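You operate a simulated robot arm through the tools that you are given. There is no shell and no other tool. Be economical: measure what you need, move in short steps, check, and stop when the job is done.

You run a simulated robot arm. Do the job below in one go: nothing can be reset, and whatever is moved stays where it is left.

Task
Fit the red handwheel, close the valve and tighten both dripping wing screws.
Fine: the wheel goes on the square spindle, closes the valve and stays there; valve closed before the wing screws are touched; the hex nut and the spanners stay.

It is judged by the outcome, as a careful person would: the job done as asked, and still so three seconds after it is handed in. It fails if anything else is knocked over, pushed out of place, dropped, spilled or broken.

Robot
A 6-joint arm with a two-finger parallel gripper, fixed in place. Base frame: the origin is at the foot of the arm, x ahead of it, y to its left, z up; the work surface is at about z = 0. Lengths are in m, angles in rad, forces in N, time in s.
With the tool pointing down near the work surface it reaches from about 0.18 to 0.46 m from the base axis. Its first joint turns from -1.222 to 1.222 rad. Payload 1.9 kg.
The TCP is the grasp point between the finger pads, 0.023 m short of the fingertips. In the tool frame z runs along the fingers and y along their closing line. Largest opening 0.094 m; finger width 0.038, thickness 0.01; the body of the gripper, 0.054 by 0.096 m, starts 0.039 m behind the TCP.
Orientation is that of the tool frame in the base frame, as a unit quaternion [w, x, y, z]. With the fingers straight down and closing along the base's y, the tool's x points along the base's -x, its y along +y and its z along -z.

Tools
- The arm moves only by the tool play_rows. Its argument "steps" is a list that holds one entry, the list of rows, each a list of 7 numbers: the closure, from 0 (fully open) to 1 (shut), then the shift along the tool's x, y, z in units of 300 mm (1.0 is 300 mm), then the turn, a rotation vector about the tool's x, y, z in units of 60 degrees (1.0 is 60 degrees). In form: [[[jaw, dx, dy, dz, ax, ay, az], ...]]. A call has 1 to 10 rows; each row is the pose to reach, as a shift and turn from the pose commanded when the call began, along the tool's axes at that moment. A call with a number of a shift or a turn outside -1 to 1 is refused whole. Each row takes 0.2 s and may step no farther than 0.05 m and 0.15 rad from the row before; otherwise, or with a gripper value out of range, the whole call is refused. A pose out of reach is approached as far as the arm can. The call stops where the force on the tool passes 70 N (or 10 N more than at its start, if that is more) or the arm is blocked; 0.2 s more then pass. Each finger travels about 0.108 m/s and halts on what it meets, pressing with about 34 N; the grip force reading is that of the motor and also rises with nothing between the fingers. The clock runs only during rows and for 0.2 s after the last one: add rows that repeat a pose to give the fingers time. It gives the time, the measured TCP pose, the force on the tool (base axes), the opening and the grip force at its end, in the units of the frame above (readings bear some noise), with the torque about the TCP (base axes, N m) and any sound that the robot's microphone picked up.
- Cameras (640 x 400 px; columns grow to the right, rows downward): "scene" is fixed at [0.0747, 0.331, 0.4258]; the picture's right is [-0.54, -0.84, 0.00], its down [-0.46, 0.30, -0.83] and it looks along [0.70, -0.45, -0.55] (base axes); focal length 214 px, centre (320, 200). "wrist" rides on the gripper at [0.087, 0.016, -0.075] in the tool frame; the picture's right is [-0.18, 0.98, 0.00], its down [-0.58, -0.11, -0.81] and it looks along [-0.79, -0.15, 0.59] (tool axes); focal length 243 px, centre (320, 200).
- grab_frame(camera): a new picture of that camera. The clock stands still meanwhile.
- locate(camera, pixels): there is no depth. For up to 12 entries [column, row, z] of the newest picture of that camera ("zoom" is the newest enlarged one), the place [x, y] in the base frame at which the ray of that pixel passes the height z, good to about 0.002 m. The clock stands still meanwhile.
- close_up(camera, box): a new picture of the part [left, top, right, bottom] of that camera's present view, enlarged. The clock stands still meanwhile.
- hand_in(): hands the job in; it is judged then, once.

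Work in short steps. Measure before you move; look again where a grasp or a placing could have gone wrong, and mend it. You have 80 turns and 46 pictures in all, those below and enlarged ones among them. Open the gripper and draw the arm clear of the work before you hand the job in, unless the task says otherwise; then end with one line.

The tools are called after "Emit:" as name(argument=value, ...) on one line, values as JSON. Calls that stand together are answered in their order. play_rows: Moves the arm, as the interface text tells. Its arguments: {"type":"object","properties":{"steps":{"type":"array","items":{"type":"array","items":{"type":"array","items":{"type":"number"}}}}},"required":["steps"]} The other tools are called the same way: grab_frame (camera) takes a picture; locate (camera, pixels) gives the place at which the rays of pixels pass given heights; close_up (camera, box) takes an enlarged picture of a part of a camera's view; hand_in () hands the job in.

At the start:

```text
clock: 0.0
position: [0.1561, 0.2289, 0.3727]
ee_rot: [-0.001, 0.001, 1.0, 0.001]
ft_force: [0.5, 0.8, -0.5]
wrist_torque: [0.0, 0.01, 0.03]
gripper_width: 0.0939
gripper_force: 0.0
```

scene: 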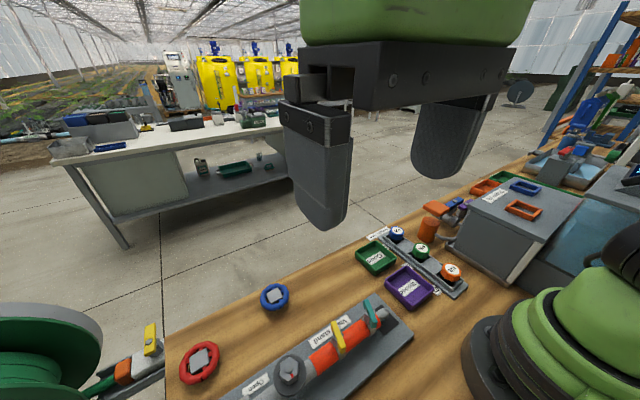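
wrist: 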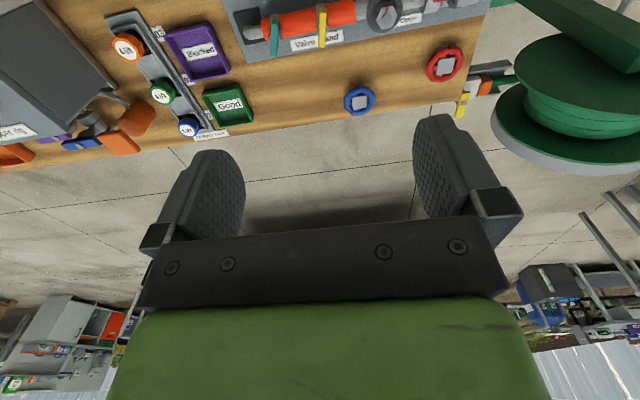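

The red wheel is near scene (199,362), the valve near (290,370). I'll enlarge both views before measuring.

Emit:
close_up(camera="scene", box=[160, 260, 420, 400])

Emit:
close_up(camera="wrist", box=[220, 0, 520, 130])

```text
2.46 times, centred on (290, 330) of scene
```

zoom: 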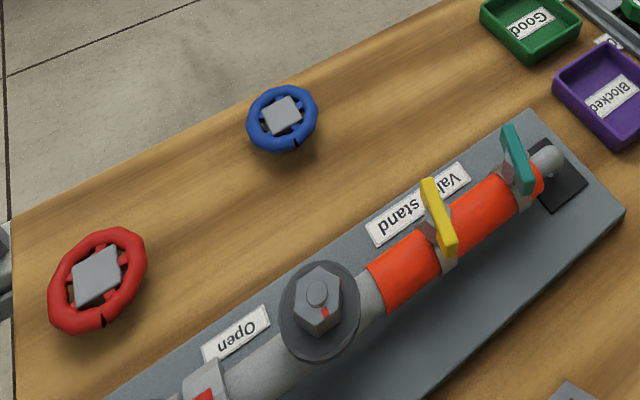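

```text
2.13 times, centred on (370, 65) of wrist
```

zoom: 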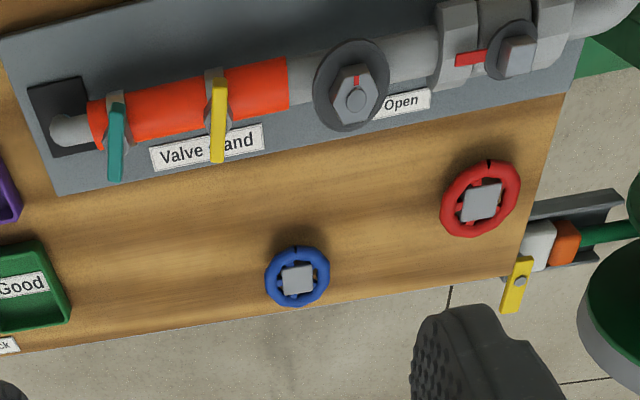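

The square spindle with a red pointer is at zoom (515,55), and the hex nut at (355,95) must be left alone. I'll locate these features at several heights.

Emit:
locate(camera="zoom", pixels=[[481, 202, 0.0], [481, 202, 0.03], [515, 55, 0.05], [515, 55, 0.08], [355, 95, 0.05], [355, 95, 0.08], [218, 120, 0.06], [115, 140, 0.06], [298, 280, 0.02], [30, 150, 0.0], [545, 120, 0.0], [490, 162, 0.02]])

```text
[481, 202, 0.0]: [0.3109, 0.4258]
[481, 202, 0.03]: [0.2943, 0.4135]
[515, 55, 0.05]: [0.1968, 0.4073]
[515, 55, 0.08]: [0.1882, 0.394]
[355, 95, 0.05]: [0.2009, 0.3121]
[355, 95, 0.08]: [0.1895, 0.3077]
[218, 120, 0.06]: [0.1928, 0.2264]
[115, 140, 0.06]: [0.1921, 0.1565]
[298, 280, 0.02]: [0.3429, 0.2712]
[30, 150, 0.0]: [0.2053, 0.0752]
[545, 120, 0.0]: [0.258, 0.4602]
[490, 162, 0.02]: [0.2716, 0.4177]
```

The red wheel sits around (0.295, 0.415), about 0.51 m out, and the spindle around (0.19, 0.40). I'll yaw the tool to face that area for a clear wrist view.

Emit:
play_rows(steps=[[[0, 0, 0, 0, 0, 0, -0.14], [0, 0, 0, 0, 0, 0, -0.28], [0, 0, 0, 0, 0, 0, -0.42], [0, 0, 0, 0, 0, 0, -0.56], [0, 0, 0, 0, 0, 0, -0.7], [0, 0, 0, 0, 0, 0, -0.84], [0, 0, 0, 0, 0, 0, -0.84]]])

Emit:
grab_frame(camera="wrist")

```text
clock: 1.6
position: [0.1567, 0.2271, 0.3713]
ee_rot: [0.0, -0.427, 0.904, 0.001]
ft_force: [0.4, 0.2, -1.0]
wrist_torque: [-0.01, 0.01, -0.01]
gripper_width: 0.0941
gripper_force: 0.1
```

```text
41 pictures are left
```

wrist: 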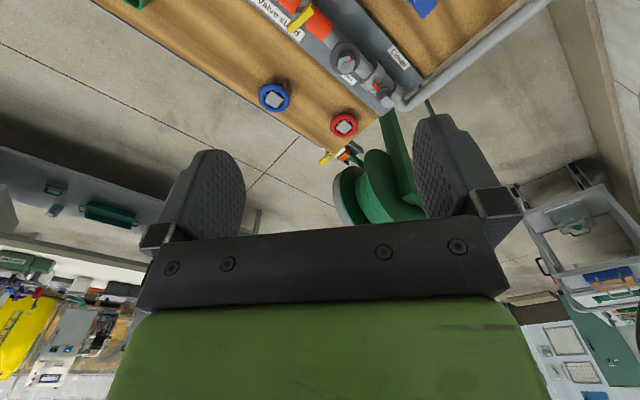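

The valve is near (370,75) and the red wheel at (344,124). I'll enlarge both.

Emit:
close_up(camera="wrist", box=[320, 30, 440, 140])

Emit:
close_up(camera="scene", box=[170, 320, 330, 400])

```text
3.64 times, centred on (380, 85) of wrist
```

zoom: 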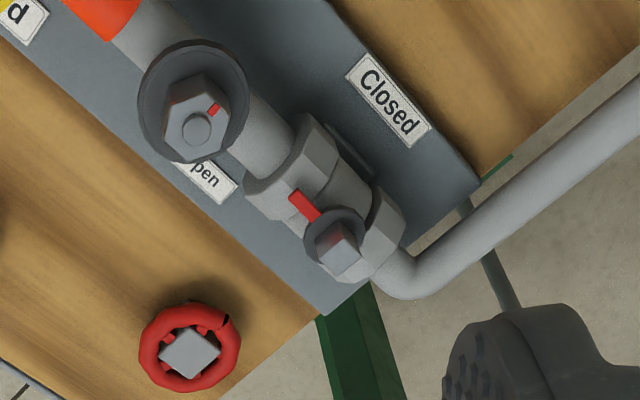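

```text
4.00 times, centred on (250, 360) of scene
```

zoom: 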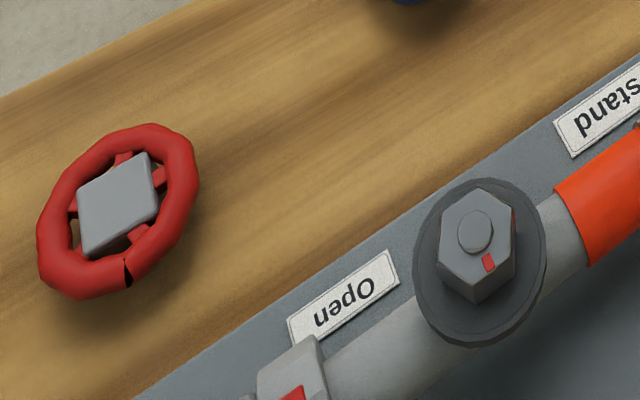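

Zoom shows the square spindle at (340,245) with a red pointer toward the nut, and a "Closed" label at (388,100). I'll move lower over the valve to see it well.

Emit:
play_rows(steps=[[[0, -0.075, 0.045, 0.107, 0, 0, 0], [0, -0.15, 0.09, 0.213, 0, 0, 0], [0, -0.226, 0.134, 0.32, 0, 0, 0], [0, -0.3, 0.178, 0.427, 0, 0, 0], [0, -0.377, 0.223, 0.533, 0, 0, 0], [0, -0.377, 0.223, 0.533, 0, 0, 0]]])

Emit:
grab_frame(camera="wrist")

Emit:
grab_frame(camera="scene")

```text
clock: 3.0
position: [0.1762, 0.3583, 0.2106]
ee_rot: [0.0, -0.424, 0.905, 0.002]
ft_force: [-0.7, 0.3, -1.0]
wrist_torque: [-0.02, 0.03, -0.02]
gripper_width: 0.0939
gripper_force: 0.1
```

```text
38 pictures are left
```

wrist: 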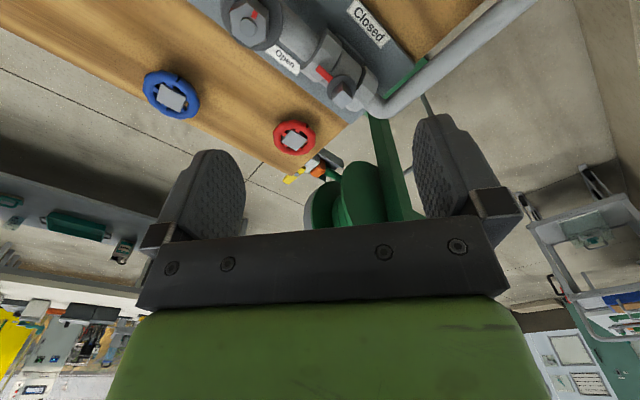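

```text
37 pictures are left
```

scene: 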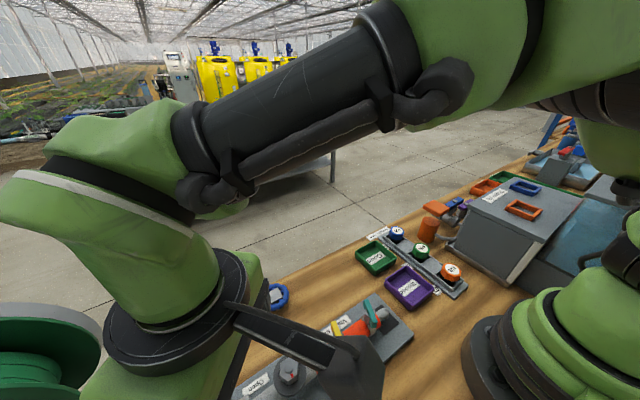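

Enlarging the wrist view around valve (345,85) and wheel (294,138).

Emit:
close_up(camera="wrist", box=[210, 0, 450, 150])

Emit:
locate(camera="wrist", pixels=[[294, 141, 0.03], [294, 141, 0.045], [344, 84, 0.06], [344, 84, 0.08], [344, 84, 0.1], [244, 14, 0.06], [244, 14, 0.08], [287, 60, 0.0], [368, 20, 0.0], [172, 96, 0.04], [335, 120, 0.0], [400, 80, 0.0]])

```text
2.67 times, centred on (330, 75) of wrist
```

zoom: 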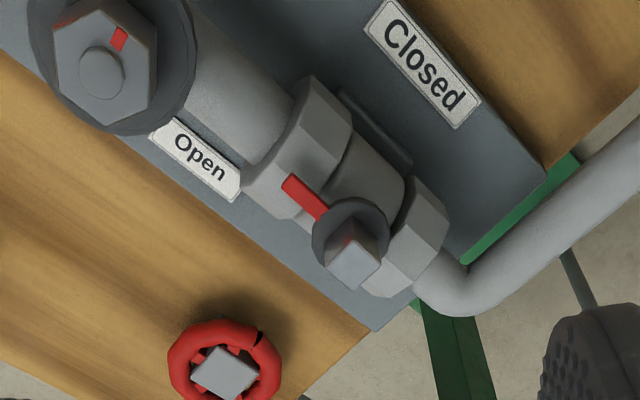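

```text
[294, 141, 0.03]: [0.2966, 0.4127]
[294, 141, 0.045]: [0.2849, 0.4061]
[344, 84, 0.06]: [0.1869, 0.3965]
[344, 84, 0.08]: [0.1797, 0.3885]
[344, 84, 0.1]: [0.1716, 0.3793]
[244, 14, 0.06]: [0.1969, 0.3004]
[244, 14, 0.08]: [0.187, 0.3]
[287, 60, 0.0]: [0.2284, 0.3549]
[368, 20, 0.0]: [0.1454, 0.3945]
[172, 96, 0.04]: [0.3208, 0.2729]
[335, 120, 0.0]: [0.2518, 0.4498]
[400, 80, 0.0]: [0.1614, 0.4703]
```

I need fine outlines: zooming on the spindle and on the wheel.

Emit:
close_up(camera="wrist", box=[300, 50, 380, 120])

Emit:
close_up(camera="wrist", box=[260, 105, 330, 165])

```text
5.71 times, centred on (340, 85) of wrist
```

zoom: 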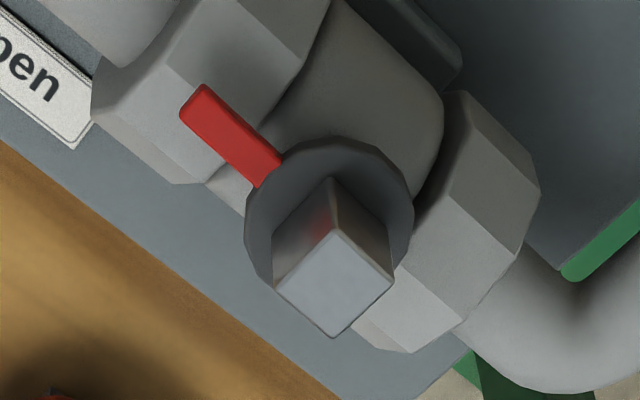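

```text
6.67 times, centred on (295, 135) of wrist
```

zoom: 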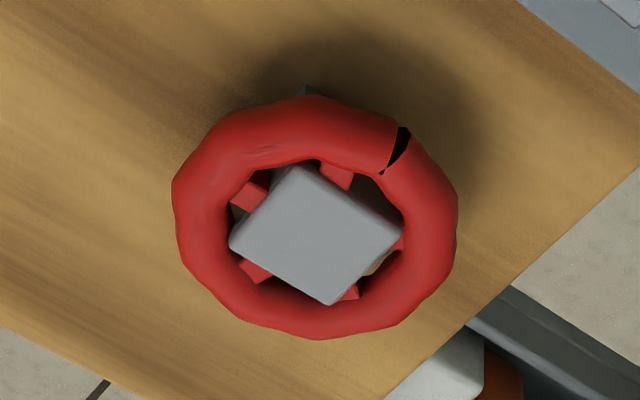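

The hub top is a square with corners at zoom (288,165), (402,230), (335,304), (230,245). Locating them and the rim extremes.

Emit:
locate(camera="zoom", pixels=[[288, 165, 0.03], [402, 230, 0.03], [335, 304, 0.03], [230, 245, 0.03], [174, 200, 0.03], [457, 210, 0.03], [318, 96, 0.03], [318, 338, 0.03], [308, 88, 0.0], [400, 128, 0.03], [402, 230, 0.05], [230, 245, 0.05]])

Emit:
close_up(camera="wrist", box=[300, 50, 380, 120])

Emit:
locate(camera="zoom", pixels=[[333, 230, 0.07], [393, 280, 0.07], [333, 336, 0.07], [276, 286, 0.07], [333, 230, 0.09], [333, 336, 0.09], [195, 98, 0.06], [265, 170, 0.06], [330, 210, 0.05], [330, 210, 0.06]])

```text
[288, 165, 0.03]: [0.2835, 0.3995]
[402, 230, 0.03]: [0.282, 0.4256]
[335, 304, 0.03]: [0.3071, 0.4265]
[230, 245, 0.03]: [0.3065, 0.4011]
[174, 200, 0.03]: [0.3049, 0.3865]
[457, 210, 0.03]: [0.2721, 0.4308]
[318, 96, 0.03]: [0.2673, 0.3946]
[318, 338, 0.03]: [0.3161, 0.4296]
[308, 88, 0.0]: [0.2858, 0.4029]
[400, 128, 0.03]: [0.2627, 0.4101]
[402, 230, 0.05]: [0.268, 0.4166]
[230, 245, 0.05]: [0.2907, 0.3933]
```

```text
5.71 times, centred on (340, 85) of wrist
```

zoom: 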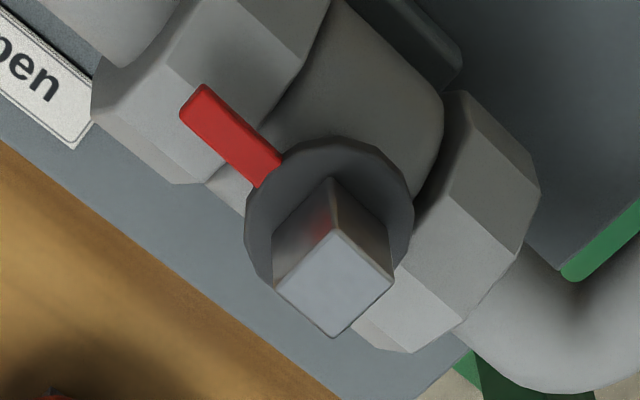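

```text
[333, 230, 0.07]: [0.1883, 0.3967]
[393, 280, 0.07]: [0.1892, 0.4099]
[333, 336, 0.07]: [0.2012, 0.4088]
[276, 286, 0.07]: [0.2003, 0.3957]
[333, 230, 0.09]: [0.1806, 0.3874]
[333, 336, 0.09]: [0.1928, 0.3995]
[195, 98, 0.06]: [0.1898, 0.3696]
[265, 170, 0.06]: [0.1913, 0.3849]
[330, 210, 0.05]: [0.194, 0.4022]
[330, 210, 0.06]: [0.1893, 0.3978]
```

Spindle square is nearly base-aligned (about -5°) near (0.19, 0.40); hub is 25 mm square at about (0.297, 0.415), top z≈0.027, rim OD 55 mm at z≈0.019. The wheel lies beyond the upright reach, so I approach tilted 15° outward, closing line tangential.

Emit:
play_rows(steps=[[[0, -0.1, -0.047, 0, -0.0024, -0.0625, -0.018], [0, -0.2, -0.095, 0, -0.0047, -0.125, -0.036], [0, -0.3, -0.142, 0, -0.007, -0.1875, -0.054], [0, -0.39, -0.189, 0, -0.0094, -0.25, -0.072], [0, -0.39, -0.189, 0.11, -0.0094, -0.25, -0.072], [0, -0.39, -0.189, 0.22, -0.0094, -0.25, -0.072], [0, -0.39, -0.189, 0.333, -0.0094, -0.25, -0.072], [0, -0.39, -0.189, 0.333, -0.0094, -0.25, -0.072]]])

Emit:
grab_frame(camera="wrist")

```text
clock: 4.8
position: [0.2943, 0.4116, 0.1121]
ee_rot: [0.116, -0.456, 0.88, 0.061]
ft_force: [-0.4, -0.4, 1.0]
wrist_torque: [0.01, -0.01, 0.03]
gripper_width: 0.0943
gripper_force: 0.0
out of reach, approached as far as the arm can: row 4, 5
```

```text
32 pictures are left
```

wrist: 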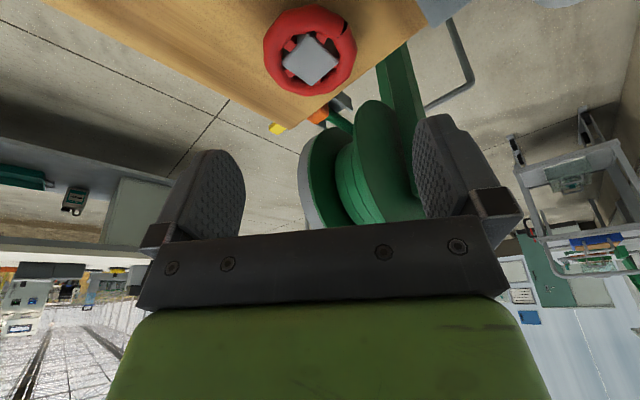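

Reached. The hub is at (311,60) in this view; I'll measure it again and zoom.

Emit:
close_up(camera="wrist", box=[250, 0, 370, 105])

Emit:
locate(camera="wrist", pixels=[[311, 60, 0.027], [311, 60, 0.02], [311, 60, 0.035], [263, 48, 0.02], [357, 48, 0.02], [310, 5, 0.02], [310, 96, 0.02]])

```text
3.81 times, centred on (310, 52) of wrist
```

zoom: 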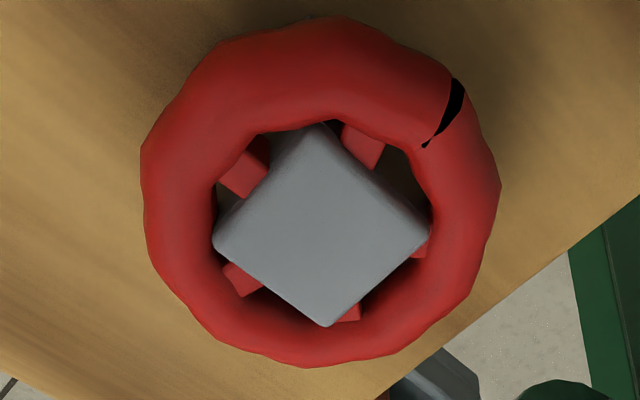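

```text
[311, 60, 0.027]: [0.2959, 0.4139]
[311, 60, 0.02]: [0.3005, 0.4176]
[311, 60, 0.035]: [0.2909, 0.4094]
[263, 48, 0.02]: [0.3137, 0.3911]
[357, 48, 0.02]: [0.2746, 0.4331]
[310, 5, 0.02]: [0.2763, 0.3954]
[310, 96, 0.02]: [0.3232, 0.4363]
```

Hub confirmed at (0.296, 0.414). Descending 0.079 m vertically with the fingers straddling the rim.

Emit:
play_rows(steps=[[[0, 0.0227, 0, 0.0847, 0, 0, 0], [0, 0.045, 0, 0.17, 0, 0, 0], [0, 0.0587, 0, 0.219, 0, 0, 0], [0, 0.068, 0, 0.254, 0, 0, 0], [0, 0.068, 0, 0.254, 0, 0, 0]]])

Emit:
grab_frame(camera="wrist")

```text
clock: 5.8
position: [0.2909, 0.4077, 0.0457]
ee_rot: [0.118, -0.453, 0.881, 0.065]
ft_force: [0.9, -0.5, 4.2]
wrist_torque: [-0.39, 0.38, 0.11]
gripper_width: 0.0941
gripper_force: 0.0
out of reach, approached as far as the arm can: row 2, 3, 4
stopped in row 4: the force on the tool passed its limit at 90 N (the readings are from after the stop); the commanded pose is now the measured one
```

```text
30 pictures are left
```

wrist: 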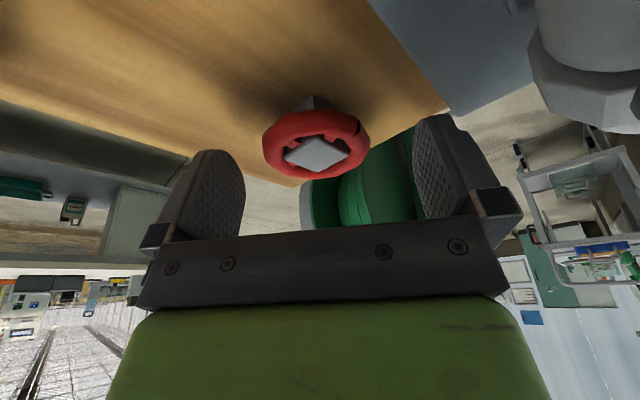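

Contact came at tip height ≈0.018 – likely the +y finger over the valve stand's plate edge (plate corner near (0.25,0.45)). I rise, turn the closing line toward base y (yaw 35°), tilt to 22° and narrow the jaws, then look.

Emit:
play_rows(steps=[[[0, -0.028, 0.002, -0.086, 0, 0, 0], [0, -0.057, 0.004, -0.172, 0, 0, 0], [0.15, -0.057, 0.004, -0.172, 0.034, -0.039, 0.103], [0.2, -0.057, 0.004, -0.172, 0.069, -0.078, 0.206], [0.25, -0.057, 0.004, -0.172, 0.103, -0.1165, 0.309], [0.25, -0.057, 0.004, -0.172, 0.103, -0.1165, 0.309], [0.25, -0.057, 0.004, -0.172, 0.103, -0.1165, 0.309]]])

Emit:
grab_frame(camera="wrist")

```text
clock: 7.4
position: [0.292, 0.4113, 0.0998]
ee_rot: [0.184, -0.293, 0.936, 0.063]
ft_force: [0.9, 0.1, 0.6]
wrist_torque: [0.0, 0.01, 0.0]
gripper_width: 0.0704
gripper_force: 0.1
```

```text
29 pictures are left
```

wrist: 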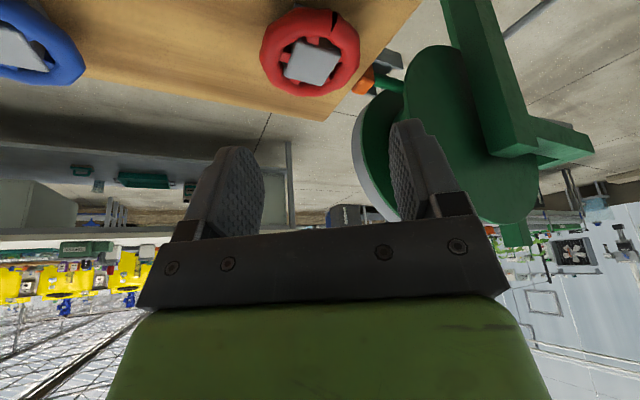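

Pose is good (tilt 22°, width 0.070). Checking the hub at (311,62) and rim edges before descending.

Emit:
locate(camera="wrist", pixels=[[311, 62, 0.027], [260, 50, 0.02], [359, 48, 0.02], [311, 8, 0.02], [311, 96, 0.02], [326, 120, 0.0]])

```text
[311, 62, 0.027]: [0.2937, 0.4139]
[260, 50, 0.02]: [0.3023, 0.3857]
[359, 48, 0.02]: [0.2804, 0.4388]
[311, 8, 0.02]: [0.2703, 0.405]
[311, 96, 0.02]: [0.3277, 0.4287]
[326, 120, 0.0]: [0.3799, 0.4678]
```

Aligned within ~1 mm. Descending 0.068 m.

Emit:
play_rows(steps=[[[0.25, 0.03, 0, 0.073, 0, 0, 0], [0.25, 0.055, 0, 0.133, 0, 0, 0], [0.25, 0.073, 0, 0.177, 0, 0, 0], [0.25, 0.0864, 0, 0.2094, 0, 0, 0], [0.25, 0.0864, 0, 0.2094, 0, 0, 0]]])

Emit:
grab_frame(camera="wrist")

```text
clock: 8.5
position: [0.2912, 0.4097, 0.0354]
ee_rot: [0.182, -0.293, 0.936, 0.062]
ft_force: [-4.4, -8.1, 9.4]
wrist_torque: [-0.3, 0.88, 0.57]
gripper_width: 0.0704
gripper_force: 0.0
stopped in row 5: the force on the tool passed its limit at 78 N (the readings are from after the stop); the commanded pose is now the measured one
```

```text
28 pictures are left
```

wrist: 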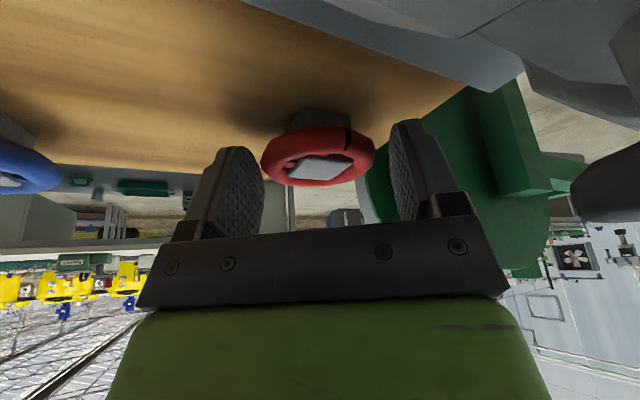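

Torque analysis puts the contact at the wrist-camera housing (over the pipe at about (0.19,0.35,0.065)), not the fingers. Zooming here to measure the plate edge and rim height before choosing a yaw that keeps the camera over free table.

Emit:
close_up(camera="wrist", box=[240, 0, 540, 190])

```text
2.11 times, centred on (390, 95) of wrist
```

zoom: 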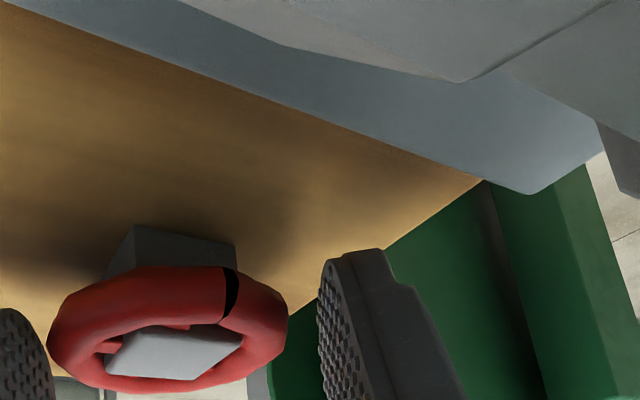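

Emit:
locate(camera="zoom", pixels=[[133, 226, 0.0], [235, 243, 0.0], [485, 180, 0.0], [530, 193, 0.01], [530, 193, 0.02], [20, 5, 0.0], [300, 105, 0.0], [168, 325, 0.02], [290, 300, 0.02], [48, 330, 0.02], [176, 353, 0.027], [195, 265, 0.02]])

```text
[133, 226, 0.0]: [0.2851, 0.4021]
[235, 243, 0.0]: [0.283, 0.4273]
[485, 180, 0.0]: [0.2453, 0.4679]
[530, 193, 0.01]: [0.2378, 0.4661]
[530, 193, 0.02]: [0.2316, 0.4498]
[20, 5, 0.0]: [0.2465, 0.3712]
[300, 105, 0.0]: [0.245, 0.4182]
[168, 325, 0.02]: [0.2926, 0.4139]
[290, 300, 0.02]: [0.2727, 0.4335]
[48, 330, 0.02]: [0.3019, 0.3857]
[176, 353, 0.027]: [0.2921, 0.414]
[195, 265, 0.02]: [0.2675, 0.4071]
```

Plate edge is x≈0.2455, hub centre ≈(0.2965,0.4145), rotated ≈+4°. I'll rise and turn to yaw 80°/tilt 18°, which puts the camera over free table (~(0.26,0.31)).

Emit:
play_rows(steps=[[[0.25, -0.047, -0.002, -0.097, 0, 0, 0], [0.25, -0.0947, -0.005, -0.194, 0, 0, 0], [0.32, -0.0947, -0.005, -0.194, -0.042, 0.0116, -0.1137], [0.32, -0.0947, -0.005, -0.194, -0.0836, 0.0233, -0.2274], [0.32, -0.0947, -0.005, -0.194, -0.1255, 0.0349, -0.3411], [0.32, -0.0947, -0.005, -0.194, -0.1673, 0.0465, -0.4549], [0.32, -0.0947, -0.005, -0.194, -0.2091, 0.0582, -0.5686], [0.32, -0.0947, -0.005, -0.194, -0.2509, 0.0698, -0.6823], [0.32, -0.0947, -0.005, -0.194, -0.2509, 0.0698, -0.6823]]])

Emit:
grab_frame(camera="wrist")

```text
clock: 10.5
position: [0.2962, 0.4109, 0.0996]
ee_rot: [0.12, -0.625, 0.765, 0.103]
ft_force: [0.5, -0.2, 0.5]
wrist_torque: [0.03, 0.01, -0.01]
gripper_width: 0.0641
gripper_force: 0.0
```

```text
26 pictures are left
```

wrist: 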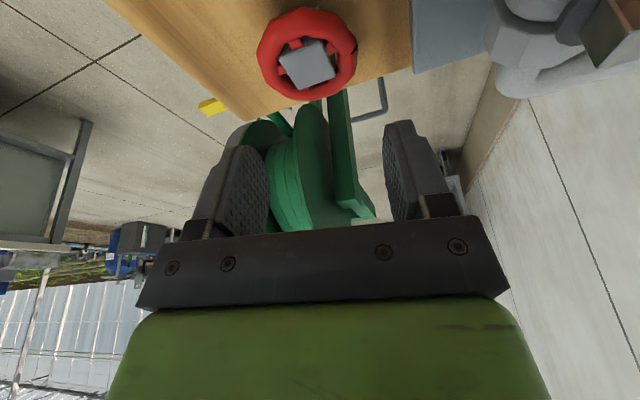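

Good pose. Verify hub (306,64) and rim extremes.

Emit:
locate(camera="wrist", pixels=[[306, 65, 0.026], [257, 52, 0.018], [358, 52, 0.018], [411, 60, 0.0]])

```text
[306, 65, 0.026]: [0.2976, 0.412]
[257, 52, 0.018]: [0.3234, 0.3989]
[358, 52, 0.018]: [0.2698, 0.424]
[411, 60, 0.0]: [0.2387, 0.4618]
```

Centred in x (0.2966). Descending to z≈0.032.

Emit:
play_rows(steps=[[[0.32, 0.024, 0, 0.073, 0, 0, 0], [0.32, 0.045, 0, 0.137, 0, 0, 0], [0.32, 0.06, -0.001, 0.182, 0, 0, 0], [0.32, 0.0703, -0.0018, 0.2143, 0, 0, 0], [0.32, 0.0703, -0.0018, 0.2143, 0, 0, 0]]])

Emit:
close_up(camera="wrist", box=[180, 60, 480, 250])

```text
clock: 11.7
position: [0.2939, 0.4056, 0.0333]
ee_rot: [0.12, -0.624, 0.765, 0.104]
ft_force: [-0.2, -0.2, 0.0]
wrist_torque: [0.03, -0.04, 0.03]
gripper_width: 0.0637
gripper_force: 0.1
out of reach, approached as far as the arm can: row 3, 4, 5
```

```text
2.11 times, centred on (330, 155) of wrist
```

zoom: 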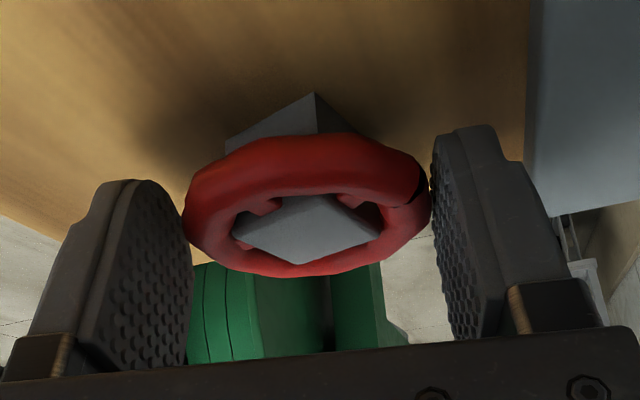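

The rim is between the pads; the reach fell ~5 mm short but the pads still span the rim centre. Closing.

Emit:
play_rows(steps=[[[0.4, 0, 0, 0, 0, 0, 0], [0.6, 0, 0, 0, 0, 0, 0], [0.6, 0, 0, 0, 0, 0, 0], [0.6, 0, 0, 0, 0, 0, 0]]])

Emit:
close_up(camera="wrist", box=[180, 60, 480, 250])

```text
clock: 12.7
position: [0.2936, 0.4069, 0.034]
ee_rot: [0.121, -0.624, 0.765, 0.104]
ft_force: [-1.1, -0.6, -0.6]
wrist_torque: [-0.03, -0.01, -0.01]
gripper_width: 0.0573
gripper_force: 34.0
```

```text
2.11 times, centred on (330, 155) of wrist
```

zoom: 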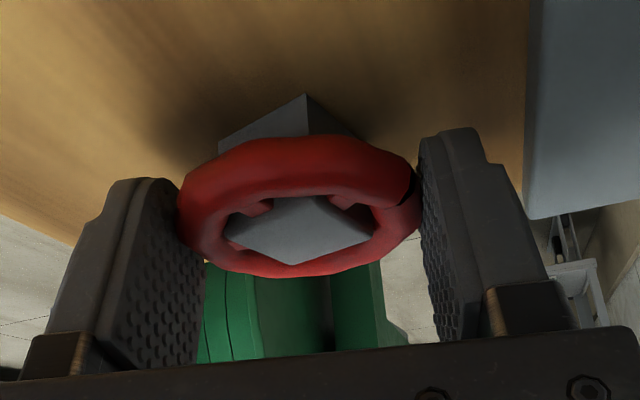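

Gripped at 57 mm, 34 N. Lifting 0.115 m straight up and checking.

Emit:
play_rows(steps=[[[0.6, -0.02, 0, -0.06, 0, 0, 0], [0.6, -0.06, 0, -0.182, 0, 0, 0], [0.6, -0.1, 0, -0.304, 0, 0, 0], [0.6, -0.12, 0, -0.365, 0, 0, 0], [0.6, -0.12, 0, -0.365, 0, 0, 0]]])

Emit:
grab_frame(camera="wrist")

```text
clock: 13.9
position: [0.2935, 0.4059, 0.1498]
ee_rot: [0.121, -0.623, 0.766, 0.103]
ft_force: [0.3, -1.1, 0.1]
wrist_torque: [0.05, -0.05, -0.02]
gripper_width: 0.0574
gripper_force: 34.0
```

```text
23 pictures are left
```

wrist: 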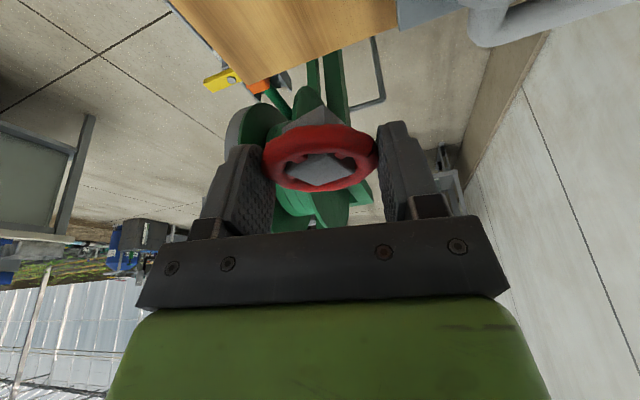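

Wheel is held, still level relative to the lift. Moving back over the stand at z≈0.20 with a 9° clockwise yaw to view the spindle alongside the hub.

Emit:
play_rows(steps=[[[0.6, 0.03, 0.045, -0.1, 0, 0, 0], [0.6, 0.07, 0.105, -0.2, 0.016, 0, 0.047], [0.6, 0.125, 0.185, -0.233, 0.031, 0, 0.095], [0.6, 0.182, 0.27, -0.233, 0.047, 0, 0.1425], [0.6, 0.182, 0.27, -0.233, 0.047, 0, 0.1425]]])

Emit:
grab_frame(camera="wrist")

```text
clock: 15.1
position: [0.1998, 0.35, 0.2015]
ee_rot: [0.128, -0.562, 0.812, 0.093]
ft_force: [-0.5, -1.6, -0.4]
wrist_torque: [-0.03, -0.03, 0.01]
gripper_width: 0.0571
gripper_force: 34.0
```

```text
22 pictures are left
```

wrist: 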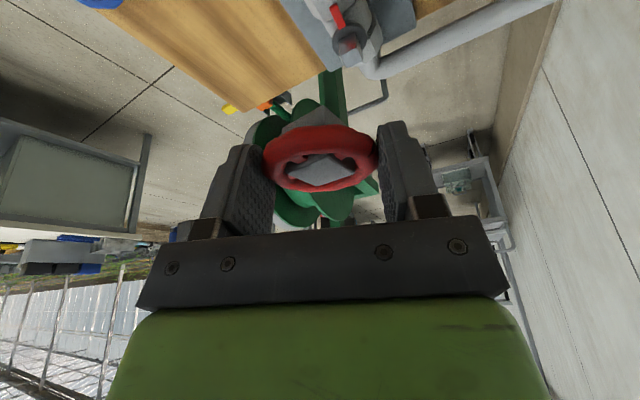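

Spindle at (350,42), hub at (318,170). Zooming on each and locating corners.

Emit:
close_up(camera="wrist", box=[300, 0, 400, 62])

Emit:
close_up(camera="wrist", box=[250, 95, 390, 200])

```text
6.40 times, centred on (350, 31) of wrist
```

zoom: 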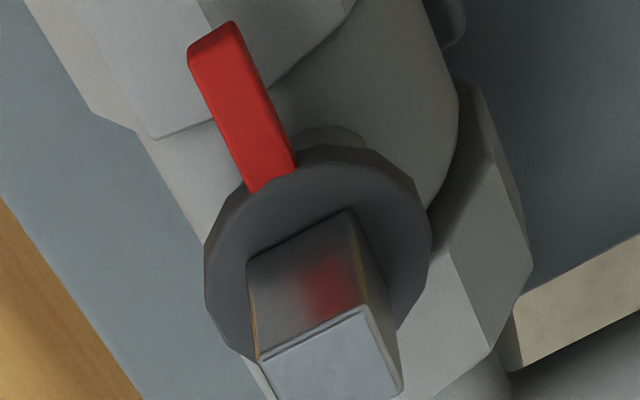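

```text
3.81 times, centred on (320, 148) of wrist
```

zoom: 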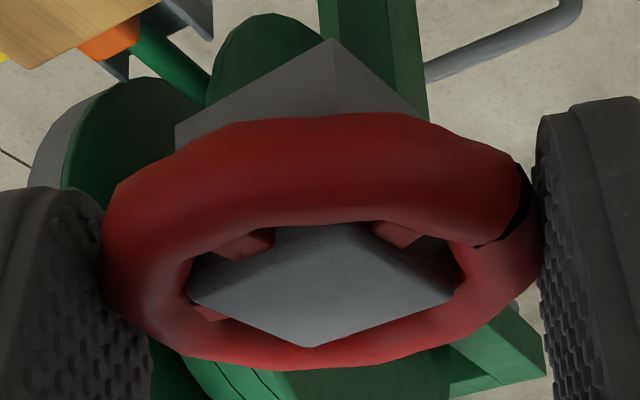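

Emit:
locate(camera="zoom", pixels=[[332, 38, 0.1675], [176, 125, 0.1675], [425, 118, 0.1675], [322, 224, 0.1935], [190, 295, 0.1935], [312, 347, 0.1935], [455, 292, 0.1935], [322, 260, 0.1855]])

Emit:
locate(camera="wrist", pixels=[[340.94, 56.25, 0.07], [357.5, 47.66, 0.07], [362.8, 60.94, 0.07], [340.94, 56.25, 0.09], [357.5, 47.66, 0.09], [362.8, 60.94, 0.09], [338.28, 40.94, 0.05], [354.69, 32.5, 0.05], [338.28, 40.94, 0.07], [354.69, 32.5, 0.07], [342.66, 27.8, 0.06], [333.6, 5.8, 0.06]])

```text
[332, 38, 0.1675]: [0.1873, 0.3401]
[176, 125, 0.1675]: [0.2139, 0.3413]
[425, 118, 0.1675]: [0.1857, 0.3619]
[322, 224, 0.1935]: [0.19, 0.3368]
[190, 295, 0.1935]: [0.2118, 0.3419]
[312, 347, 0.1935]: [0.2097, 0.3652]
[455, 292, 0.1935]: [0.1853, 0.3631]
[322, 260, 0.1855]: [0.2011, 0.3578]
```

```text
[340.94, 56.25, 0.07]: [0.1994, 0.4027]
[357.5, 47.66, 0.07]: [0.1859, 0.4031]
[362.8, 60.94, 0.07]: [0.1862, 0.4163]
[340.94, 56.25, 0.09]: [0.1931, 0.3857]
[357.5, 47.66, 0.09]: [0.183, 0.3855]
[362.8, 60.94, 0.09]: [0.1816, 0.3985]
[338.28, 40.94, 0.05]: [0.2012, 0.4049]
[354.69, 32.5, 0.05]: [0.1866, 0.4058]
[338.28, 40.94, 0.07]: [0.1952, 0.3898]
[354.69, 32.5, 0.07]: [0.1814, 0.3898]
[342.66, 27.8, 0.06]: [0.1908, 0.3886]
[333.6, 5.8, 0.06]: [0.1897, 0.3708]
```

Triangulating the two views gives the spindle top at ≈(0.188, 0.395, 0.0865), collar z≈0.071; hub appears rotated ≈+4°, spindle ≈-2.5°. I turn 6.5° clockwise and hover the hub ~6 mm above the spindle to compare both in one view.

Emit:
play_rows(steps=[[[0.6, -0.052, 0.046, 0.017, 0.017, 0, 0.05], [0.6, -0.1043, 0.091, 0.035, 0.034, 0, 0.103], [0.6, -0.065, 0.091, 0.155, 0.034, 0, 0.103], [0.6, -0.04, 0.091, 0.23, 0.034, 0, 0.103], [0.6, -0.0258, 0.091, 0.274, 0.034, 0, 0.103], [0.6, -0.0258, 0.091, 0.274, 0.034, 0, 0.103]]])

Emit:
close_up(camera="wrist", box=[240, 50, 400, 200])

```text
clock: 16.5
position: [0.1856, 0.3897, 0.1237]
ee_rot: [0.132, -0.515, 0.843, 0.086]
ft_force: [0.7, 0.3, -0.1]
wrist_torque: [0.0, -0.01, -0.01]
gripper_width: 0.0573
gripper_force: 33.9
```

```text
2.67 times, centred on (320, 125) of wrist
```

zoom: 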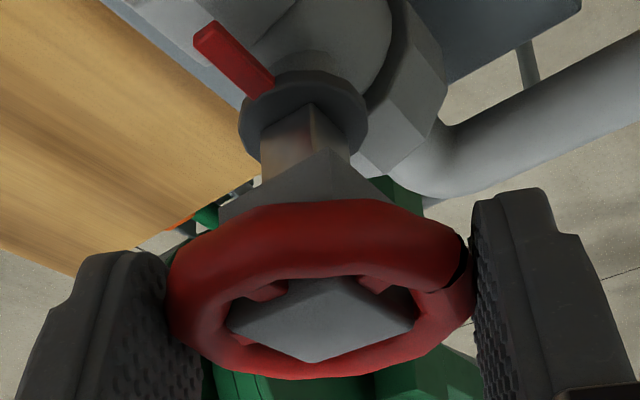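

Both are visible: spindle base corner at (310,103), left base (262,135); hub bottom apex (328,150), left corner (220,205). Locating.

Emit:
locate(camera="zoom", pixels=[[310, 103, 0.0715], [262, 135, 0.0715], [351, 140, 0.0715], [328, 150, 0.0897], [220, 206, 0.0897], [390, 197, 0.0897], [275, 92, 0.0715], [200, 40, 0.0715], [319, 361, 0.1157], [228, 325, 0.1157], [415, 320, 0.1157], [319, 290, 0.1077]])

```text
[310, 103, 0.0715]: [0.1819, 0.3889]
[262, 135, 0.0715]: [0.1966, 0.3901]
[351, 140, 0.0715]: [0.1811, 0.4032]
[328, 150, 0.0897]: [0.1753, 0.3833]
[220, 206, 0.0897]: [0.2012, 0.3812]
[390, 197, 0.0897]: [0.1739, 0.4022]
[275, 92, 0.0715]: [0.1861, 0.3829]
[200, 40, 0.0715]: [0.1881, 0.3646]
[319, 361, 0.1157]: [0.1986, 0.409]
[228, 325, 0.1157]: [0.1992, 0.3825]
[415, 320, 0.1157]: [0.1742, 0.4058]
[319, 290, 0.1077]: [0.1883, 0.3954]
```

Hub axis ≈(0.188,0.395) and spindle ≈(0.1885,0.396), angles match within ~2°. Lowering 7 mm slowly with a 1 mm forward correction, watching force.

Emit:
play_rows(steps=[[[0.6, -0.001, 0, 0.006, 0, 0, 0], [0.6, 0, 0, 0.012, 0, 0, 0], [0.6, 0.002, 0, 0.017, 0, 0, 0], [0.6, 0.0036, 0, 0.0222, 0, 0, 0], [0.6, 0.0036, 0, 0.0222, 0, 0, 0]]])

```text
clock: 17.7
position: [0.1869, 0.3911, 0.117]
ee_rot: [0.132, -0.516, 0.842, 0.086]
ft_force: [-0.2, 0.3, -0.4]
wrist_torque: [0.02, 0.01, 0.02]
gripper_width: 0.0575
gripper_force: 34.0
```

No contact force at hub bottom ≈0.083. Continue another 5 mm.

Emit:
play_rows(steps=[[[0.6, 0.0017, 0, 0.0053, 0, 0, 0], [0.6, 0.0035, 0, 0.0106, 0, 0, 0], [0.6, 0.0052, 0, 0.0159, 0, 0, 0], [0.6, 0.0052, 0, 0.0159, 0, 0, 0]]])

Emit:
close_up(camera="wrist", box=[240, 50, 400, 200])

```text
clock: 18.7
position: [0.1867, 0.3922, 0.1117]
ee_rot: [0.132, -0.515, 0.843, 0.086]
ft_force: [2.5, 0.4, -0.9]
wrist_torque: [0.02, -0.08, -0.01]
gripper_width: 0.0572
gripper_force: 33.6
```

```text
2.67 times, centred on (320, 125) of wrist
```

zoom: 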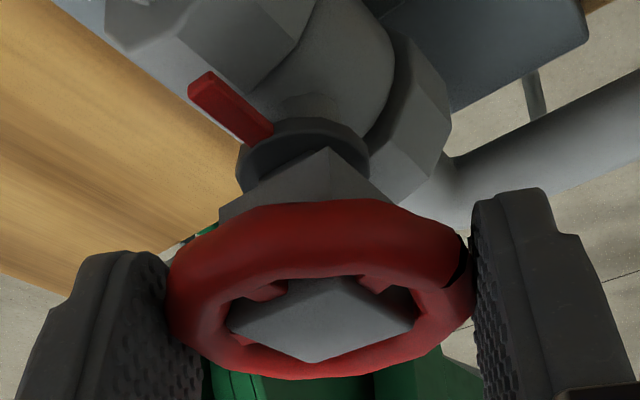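

Slight +x side force of 2.5 N suggests the bore has engaged. Lowering another 5 mm with a small +x relief.

Emit:
play_rows(steps=[[[0.6, 0.001, -0.0012, 0.0053, 0, 0, 0], [0.6, 0.0025, -0.002, 0.0106, 0, 0, 0], [0.6, 0.0042, -0.002, 0.0159, 0, 0, 0], [0.6, 0.0042, -0.002, 0.0159, 0, 0, 0]]])

```text
clock: 19.7
position: [0.1865, 0.3915, 0.1074]
ee_rot: [0.132, -0.515, 0.843, 0.085]
ft_force: [-0.7, 0.6, -0.6]
wrist_torque: [-0.02, -0.05, 0.02]
gripper_width: 0.0569
gripper_force: 34.4
```

Still nearly force-free (hub bottom ≈0.073). A few more millimetres until it seats.

Emit:
play_rows(steps=[[[0.6, 0.0012, 0, 0.0035, 0, 0, 0], [0.6, 0.0023, 0, 0.007, 0, 0, 0], [0.6, 0.0035, 0, 0.0106, 0, 0, 0], [0.6, 0.0035, 0, 0.0106, 0, 0, 0]]])

Emit:
close_up(camera="wrist", box=[240, 50, 400, 200])

```text
clock: 20.7
position: [0.1881, 0.3906, 0.1034]
ee_rot: [0.133, -0.515, 0.842, 0.086]
ft_force: [-1.2, -1.0, 6.5]
wrist_torque: [0.03, -0.06, -0.04]
gripper_width: 0.0571
gripper_force: 33.9
```

```text
2.67 times, centred on (320, 125) of wrist
```

zoom: 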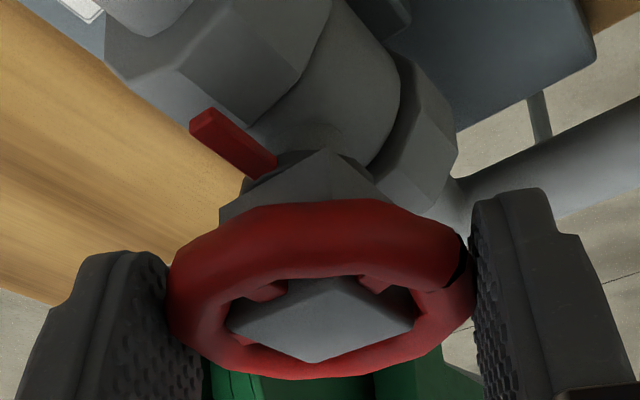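

The wheel is seated (Fz +6.5 N, hub on the collar). Keeping hold, I turn it clockwise 48° about the spindle axis and check the pointer.

Emit:
play_rows(steps=[[[0.6, -0.0002, 0.0026, 0.0001, 0.0415, 0, 0.1267], [0.6, -0.0007, 0.0052, 0.0002, 0.083, 0, 0.2533], [0.6, -0.0015, 0.0076, 0.0005, 0.1244, 0, 0.38], [0.6, -0.0027, 0.0099, 0.0009, 0.1659, 0, 0.5067], [0.6, -0.0042, 0.012, 0.0014, 0.2073, 0, 0.6333], [0.6, -0.0059, 0.0139, 0.0019, 0.2488, 0, 0.76], [0.6, -0.0059, 0.0139, 0.0019, 0.2488, 0, 0.76]]])

Emit:
grab_frame(camera="wrist")

```text
clock: 22.3
position: [0.2024, 0.3926, 0.1069]
ee_rot: [0.158, -0.132, 0.978, 0.033]
ft_force: [-12.0, 54.4, 15.9]
wrist_torque: [1.12, 0.44, -0.64]
gripper_width: 0.0623
gripper_force: 27.7
out of reach, approached as far as the arm can: row 4, 5, 6, 7
```

```text
16 pictures are left
```

wrist: 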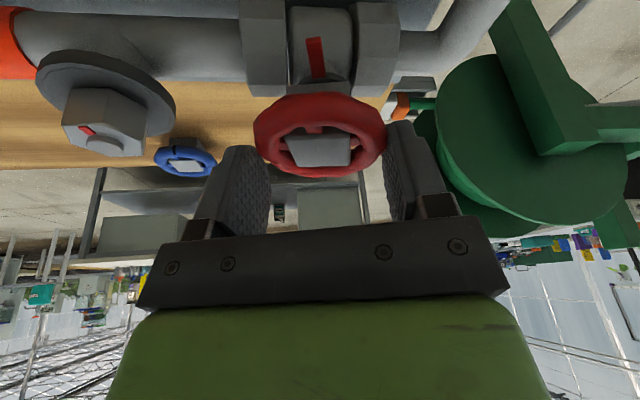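

The arm ran out of reach in this tilted pose and now bears a 54 N side load; the pointer already looks nearly turned. I open the jaws to relieve it and look.

Emit:
play_rows(steps=[[[0.2, 0, 0, 0, 0, 0, 0], [0.0, 0, 0, 0, 0, 0, 0], [0.0, 0, 0, 0, 0, 0, 0]]])

Emit:
close_up(camera="wrist", box=[200, 0, 440, 200])

```text
clock: 23.1
position: [0.2035, 0.3863, 0.1023]
ee_rot: [0.152, -0.128, 0.98, 0.022]
ft_force: [0.3, -0.4, -0.6]
wrist_torque: [0.02, -0.01, -0.04]
gripper_width: 0.0938
gripper_force: 0.1
```

```text
2.00 times, centred on (320, 100) of wrist
```

zoom: 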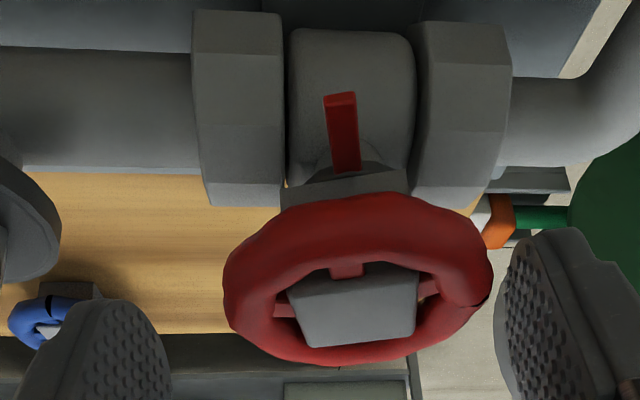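

No load now; wheel sits on the spindle and the pointer is across the pipe. Measuring pointer direction and hub edge.

Emit:
locate(camera="zoom", pixels=[[348, 168, 0.068], [340, 95, 0.068], [282, 187, 0.0715], [406, 170, 0.0715], [355, 305, 0.097], [303, 347, 0.097], [413, 333, 0.097], [60, 172, 0.0], [240, 206, 0.0]])

```text
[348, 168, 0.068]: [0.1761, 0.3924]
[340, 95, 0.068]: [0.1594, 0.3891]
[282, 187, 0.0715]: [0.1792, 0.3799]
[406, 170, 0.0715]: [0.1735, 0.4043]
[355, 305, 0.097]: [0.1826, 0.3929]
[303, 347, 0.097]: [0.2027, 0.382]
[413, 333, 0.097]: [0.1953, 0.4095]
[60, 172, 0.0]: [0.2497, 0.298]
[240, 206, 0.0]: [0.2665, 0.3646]
```

Pointer azimuth ≈191° (started ≈268°), so ~11–15° remain. I rise clear first, then will regrasp upright.

Emit:
play_rows(steps=[[[0, -0.02, 0, -0.063, 0, 0, 0], [0, -0.061, 0, -0.19, 0, 0, 0], [0, -0.081, 0, -0.254, 0, 0, 0], [0, -0.081, 0, -0.254, 0, 0, 0]]])

```text
clock: 24.1
position: [0.2023, 0.3864, 0.184]
ee_rot: [0.153, -0.128, 0.98, 0.023]
ft_force: [-0.4, 0.1, -0.2]
wrist_torque: [-0.02, 0.04, 0.02]
gripper_width: 0.0942
gripper_force: 0.1
```

Clear at z=0.184. Now upright, yaw ≈40°, centred over the spindle at (0.188,0.395).

Emit:
play_rows(steps=[[[0, 0.009, 0.01, -0.003, -0.0157, 0.0726, -0.1004], [0, 0.018, 0.02, -0.006, -0.0313, 0.1453, -0.2009], [0, 0.028, 0.03, -0.009, -0.047, 0.218, -0.3013], [0, 0.037, 0.04, -0.0117, -0.0626, 0.2905, -0.4017], [0, 0.037, 0.04, -0.0117, -0.0626, 0.2905, -0.4017]]])

Emit:
close_up(camera="wrist", box=[220, 0, 440, 120])

```text
clock: 25.3
position: [0.1872, 0.395, 0.1831]
ee_rot: [0.0, -0.337, 0.941, 0.002]
ft_force: [0.0, 0.2, -0.1]
wrist_torque: [0.0, -0.04, -0.03]
gripper_width: 0.0942
gripper_force: 0.1
```

```text
2.91 times, centred on (330, 60) of wrist
```

zoom: 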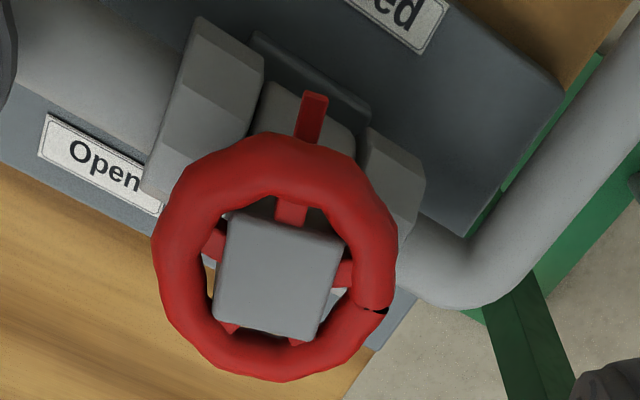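

Locating hub corners, rim extremes and pointer.

Emit:
locate(camera="zoom", pixels=[[235, 214, 0.0955], [342, 240, 0.0955], [314, 342, 0.0955], [215, 318, 0.0955], [152, 245, 0.087], [397, 270, 0.087], [280, 133, 0.087], [268, 382, 0.087], [315, 95, 0.068], [306, 140, 0.068], [404, 15, 0.005]])

```text
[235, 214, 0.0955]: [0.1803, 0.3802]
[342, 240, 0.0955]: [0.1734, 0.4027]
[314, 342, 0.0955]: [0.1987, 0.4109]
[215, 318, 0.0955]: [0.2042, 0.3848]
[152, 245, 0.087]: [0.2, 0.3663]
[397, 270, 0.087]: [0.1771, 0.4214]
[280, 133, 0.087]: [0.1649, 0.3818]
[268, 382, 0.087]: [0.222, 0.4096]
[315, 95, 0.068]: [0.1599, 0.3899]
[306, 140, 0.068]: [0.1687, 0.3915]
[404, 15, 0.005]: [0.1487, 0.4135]
```

Hub centre ≈(0.189,0.3945), still seated; ~12° left. Descending upright with jaws at 75 mm around the rim.

Emit:
play_rows(steps=[[[0.2, -0.003, -0.0045, 0.1, 0, 0, 0], [0.2, -0.003, -0.0045, 0.19, 0, 0, 0], [0.2, -0.003, -0.0045, 0.24, 0, 0, 0], [0.2, -0.003, -0.0045, 0.27, 0, 0, 0], [0.2, -0.003, -0.0045, 0.27, 0, 0, 0]]])

```text
clock: 26.5
position: [0.1903, 0.3954, 0.1019]
ee_rot: [0.001, -0.337, 0.942, 0.003]
ft_force: [0.3, 0.2, 0.2]
wrist_torque: [-0.01, 0.01, 0.01]
gripper_width: 0.075
gripper_force: 0.0
```

No contact. Closing on the rim and then turning clockwise 16°.

Emit:
play_rows(steps=[[[0.4, 0, 0, 0, 0, 0, 0], [0.6, 0, 0, 0, 0, 0, 0], [0.6, 0, 0, 0, 0, 0, 0], [0.6, 0, 0, 0, 0, 0, 0.09], [0.6, 0, 0, 0, 0, 0, 0.18], [0.6, 0, 0, 0, 0, 0, 0.267], [0.6, 0, 0, 0, 0, 0, 0.267]]])

Emit:
close_up(camera="wrist", box=[220, 20, 440, 190])

```text
clock: 28.1
position: [0.1896, 0.3954, 0.1017]
ee_rot: [0.0, -0.201, 0.98, 0.002]
ft_force: [4.2, -7.4, -0.9]
wrist_torque: [-0.17, -0.12, 0.07]
gripper_width: 0.0578
gripper_force: 33.5
```

```text
2.35 times, centred on (330, 105) of wrist
```

zoom: 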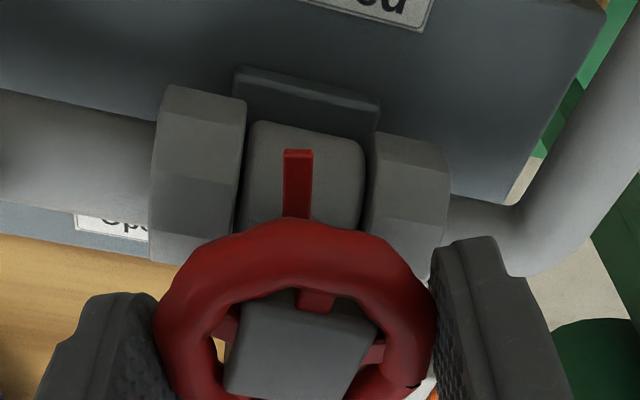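

Emit:
locate(camera="zoom", pixels=[[298, 151, 0.068], [296, 217, 0.068], [245, 298, 0.0955], [380, 325, 0.0955], [0, 120, 0.04], [150, 135, 0.04]])

```text
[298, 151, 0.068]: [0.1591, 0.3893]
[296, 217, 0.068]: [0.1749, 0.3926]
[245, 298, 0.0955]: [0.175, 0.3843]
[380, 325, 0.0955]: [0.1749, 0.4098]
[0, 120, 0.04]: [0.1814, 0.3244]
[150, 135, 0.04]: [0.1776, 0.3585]
```

Hub edge now reads ≈0° while the pointer still reads ≈191°. I check this view for bias using the plate's front edge and the hexes.

Emit:
locate(camera="zoom", pixels=[[5, 234, 0.0], [175, 265, 0.0], [165, 86, 0.06], [160, 178, 0.06], [245, 100, 0.06], [240, 185, 0.06], [372, 135, 0.06], [440, 150, 0.06], [240, 68, 0.02], [380, 100, 0.02]])

Emit:
grab_frame(camera="wrist")

```text
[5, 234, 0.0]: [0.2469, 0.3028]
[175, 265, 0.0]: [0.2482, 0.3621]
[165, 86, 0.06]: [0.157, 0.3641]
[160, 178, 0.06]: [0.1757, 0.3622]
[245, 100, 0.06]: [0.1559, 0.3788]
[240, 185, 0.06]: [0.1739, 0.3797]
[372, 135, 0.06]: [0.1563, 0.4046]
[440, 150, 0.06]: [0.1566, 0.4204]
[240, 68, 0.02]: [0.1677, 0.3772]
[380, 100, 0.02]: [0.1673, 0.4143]
```

```text
12 pictures are left
```

wrist: 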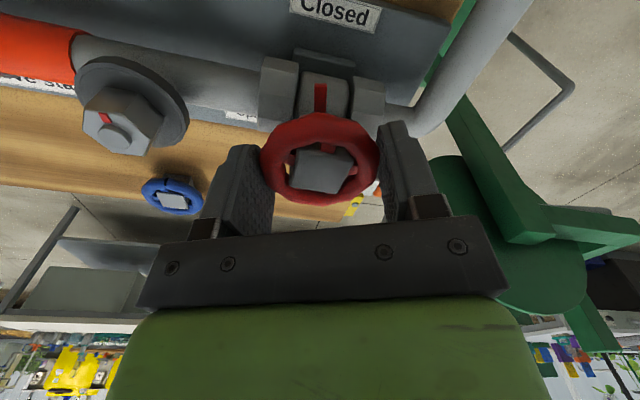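

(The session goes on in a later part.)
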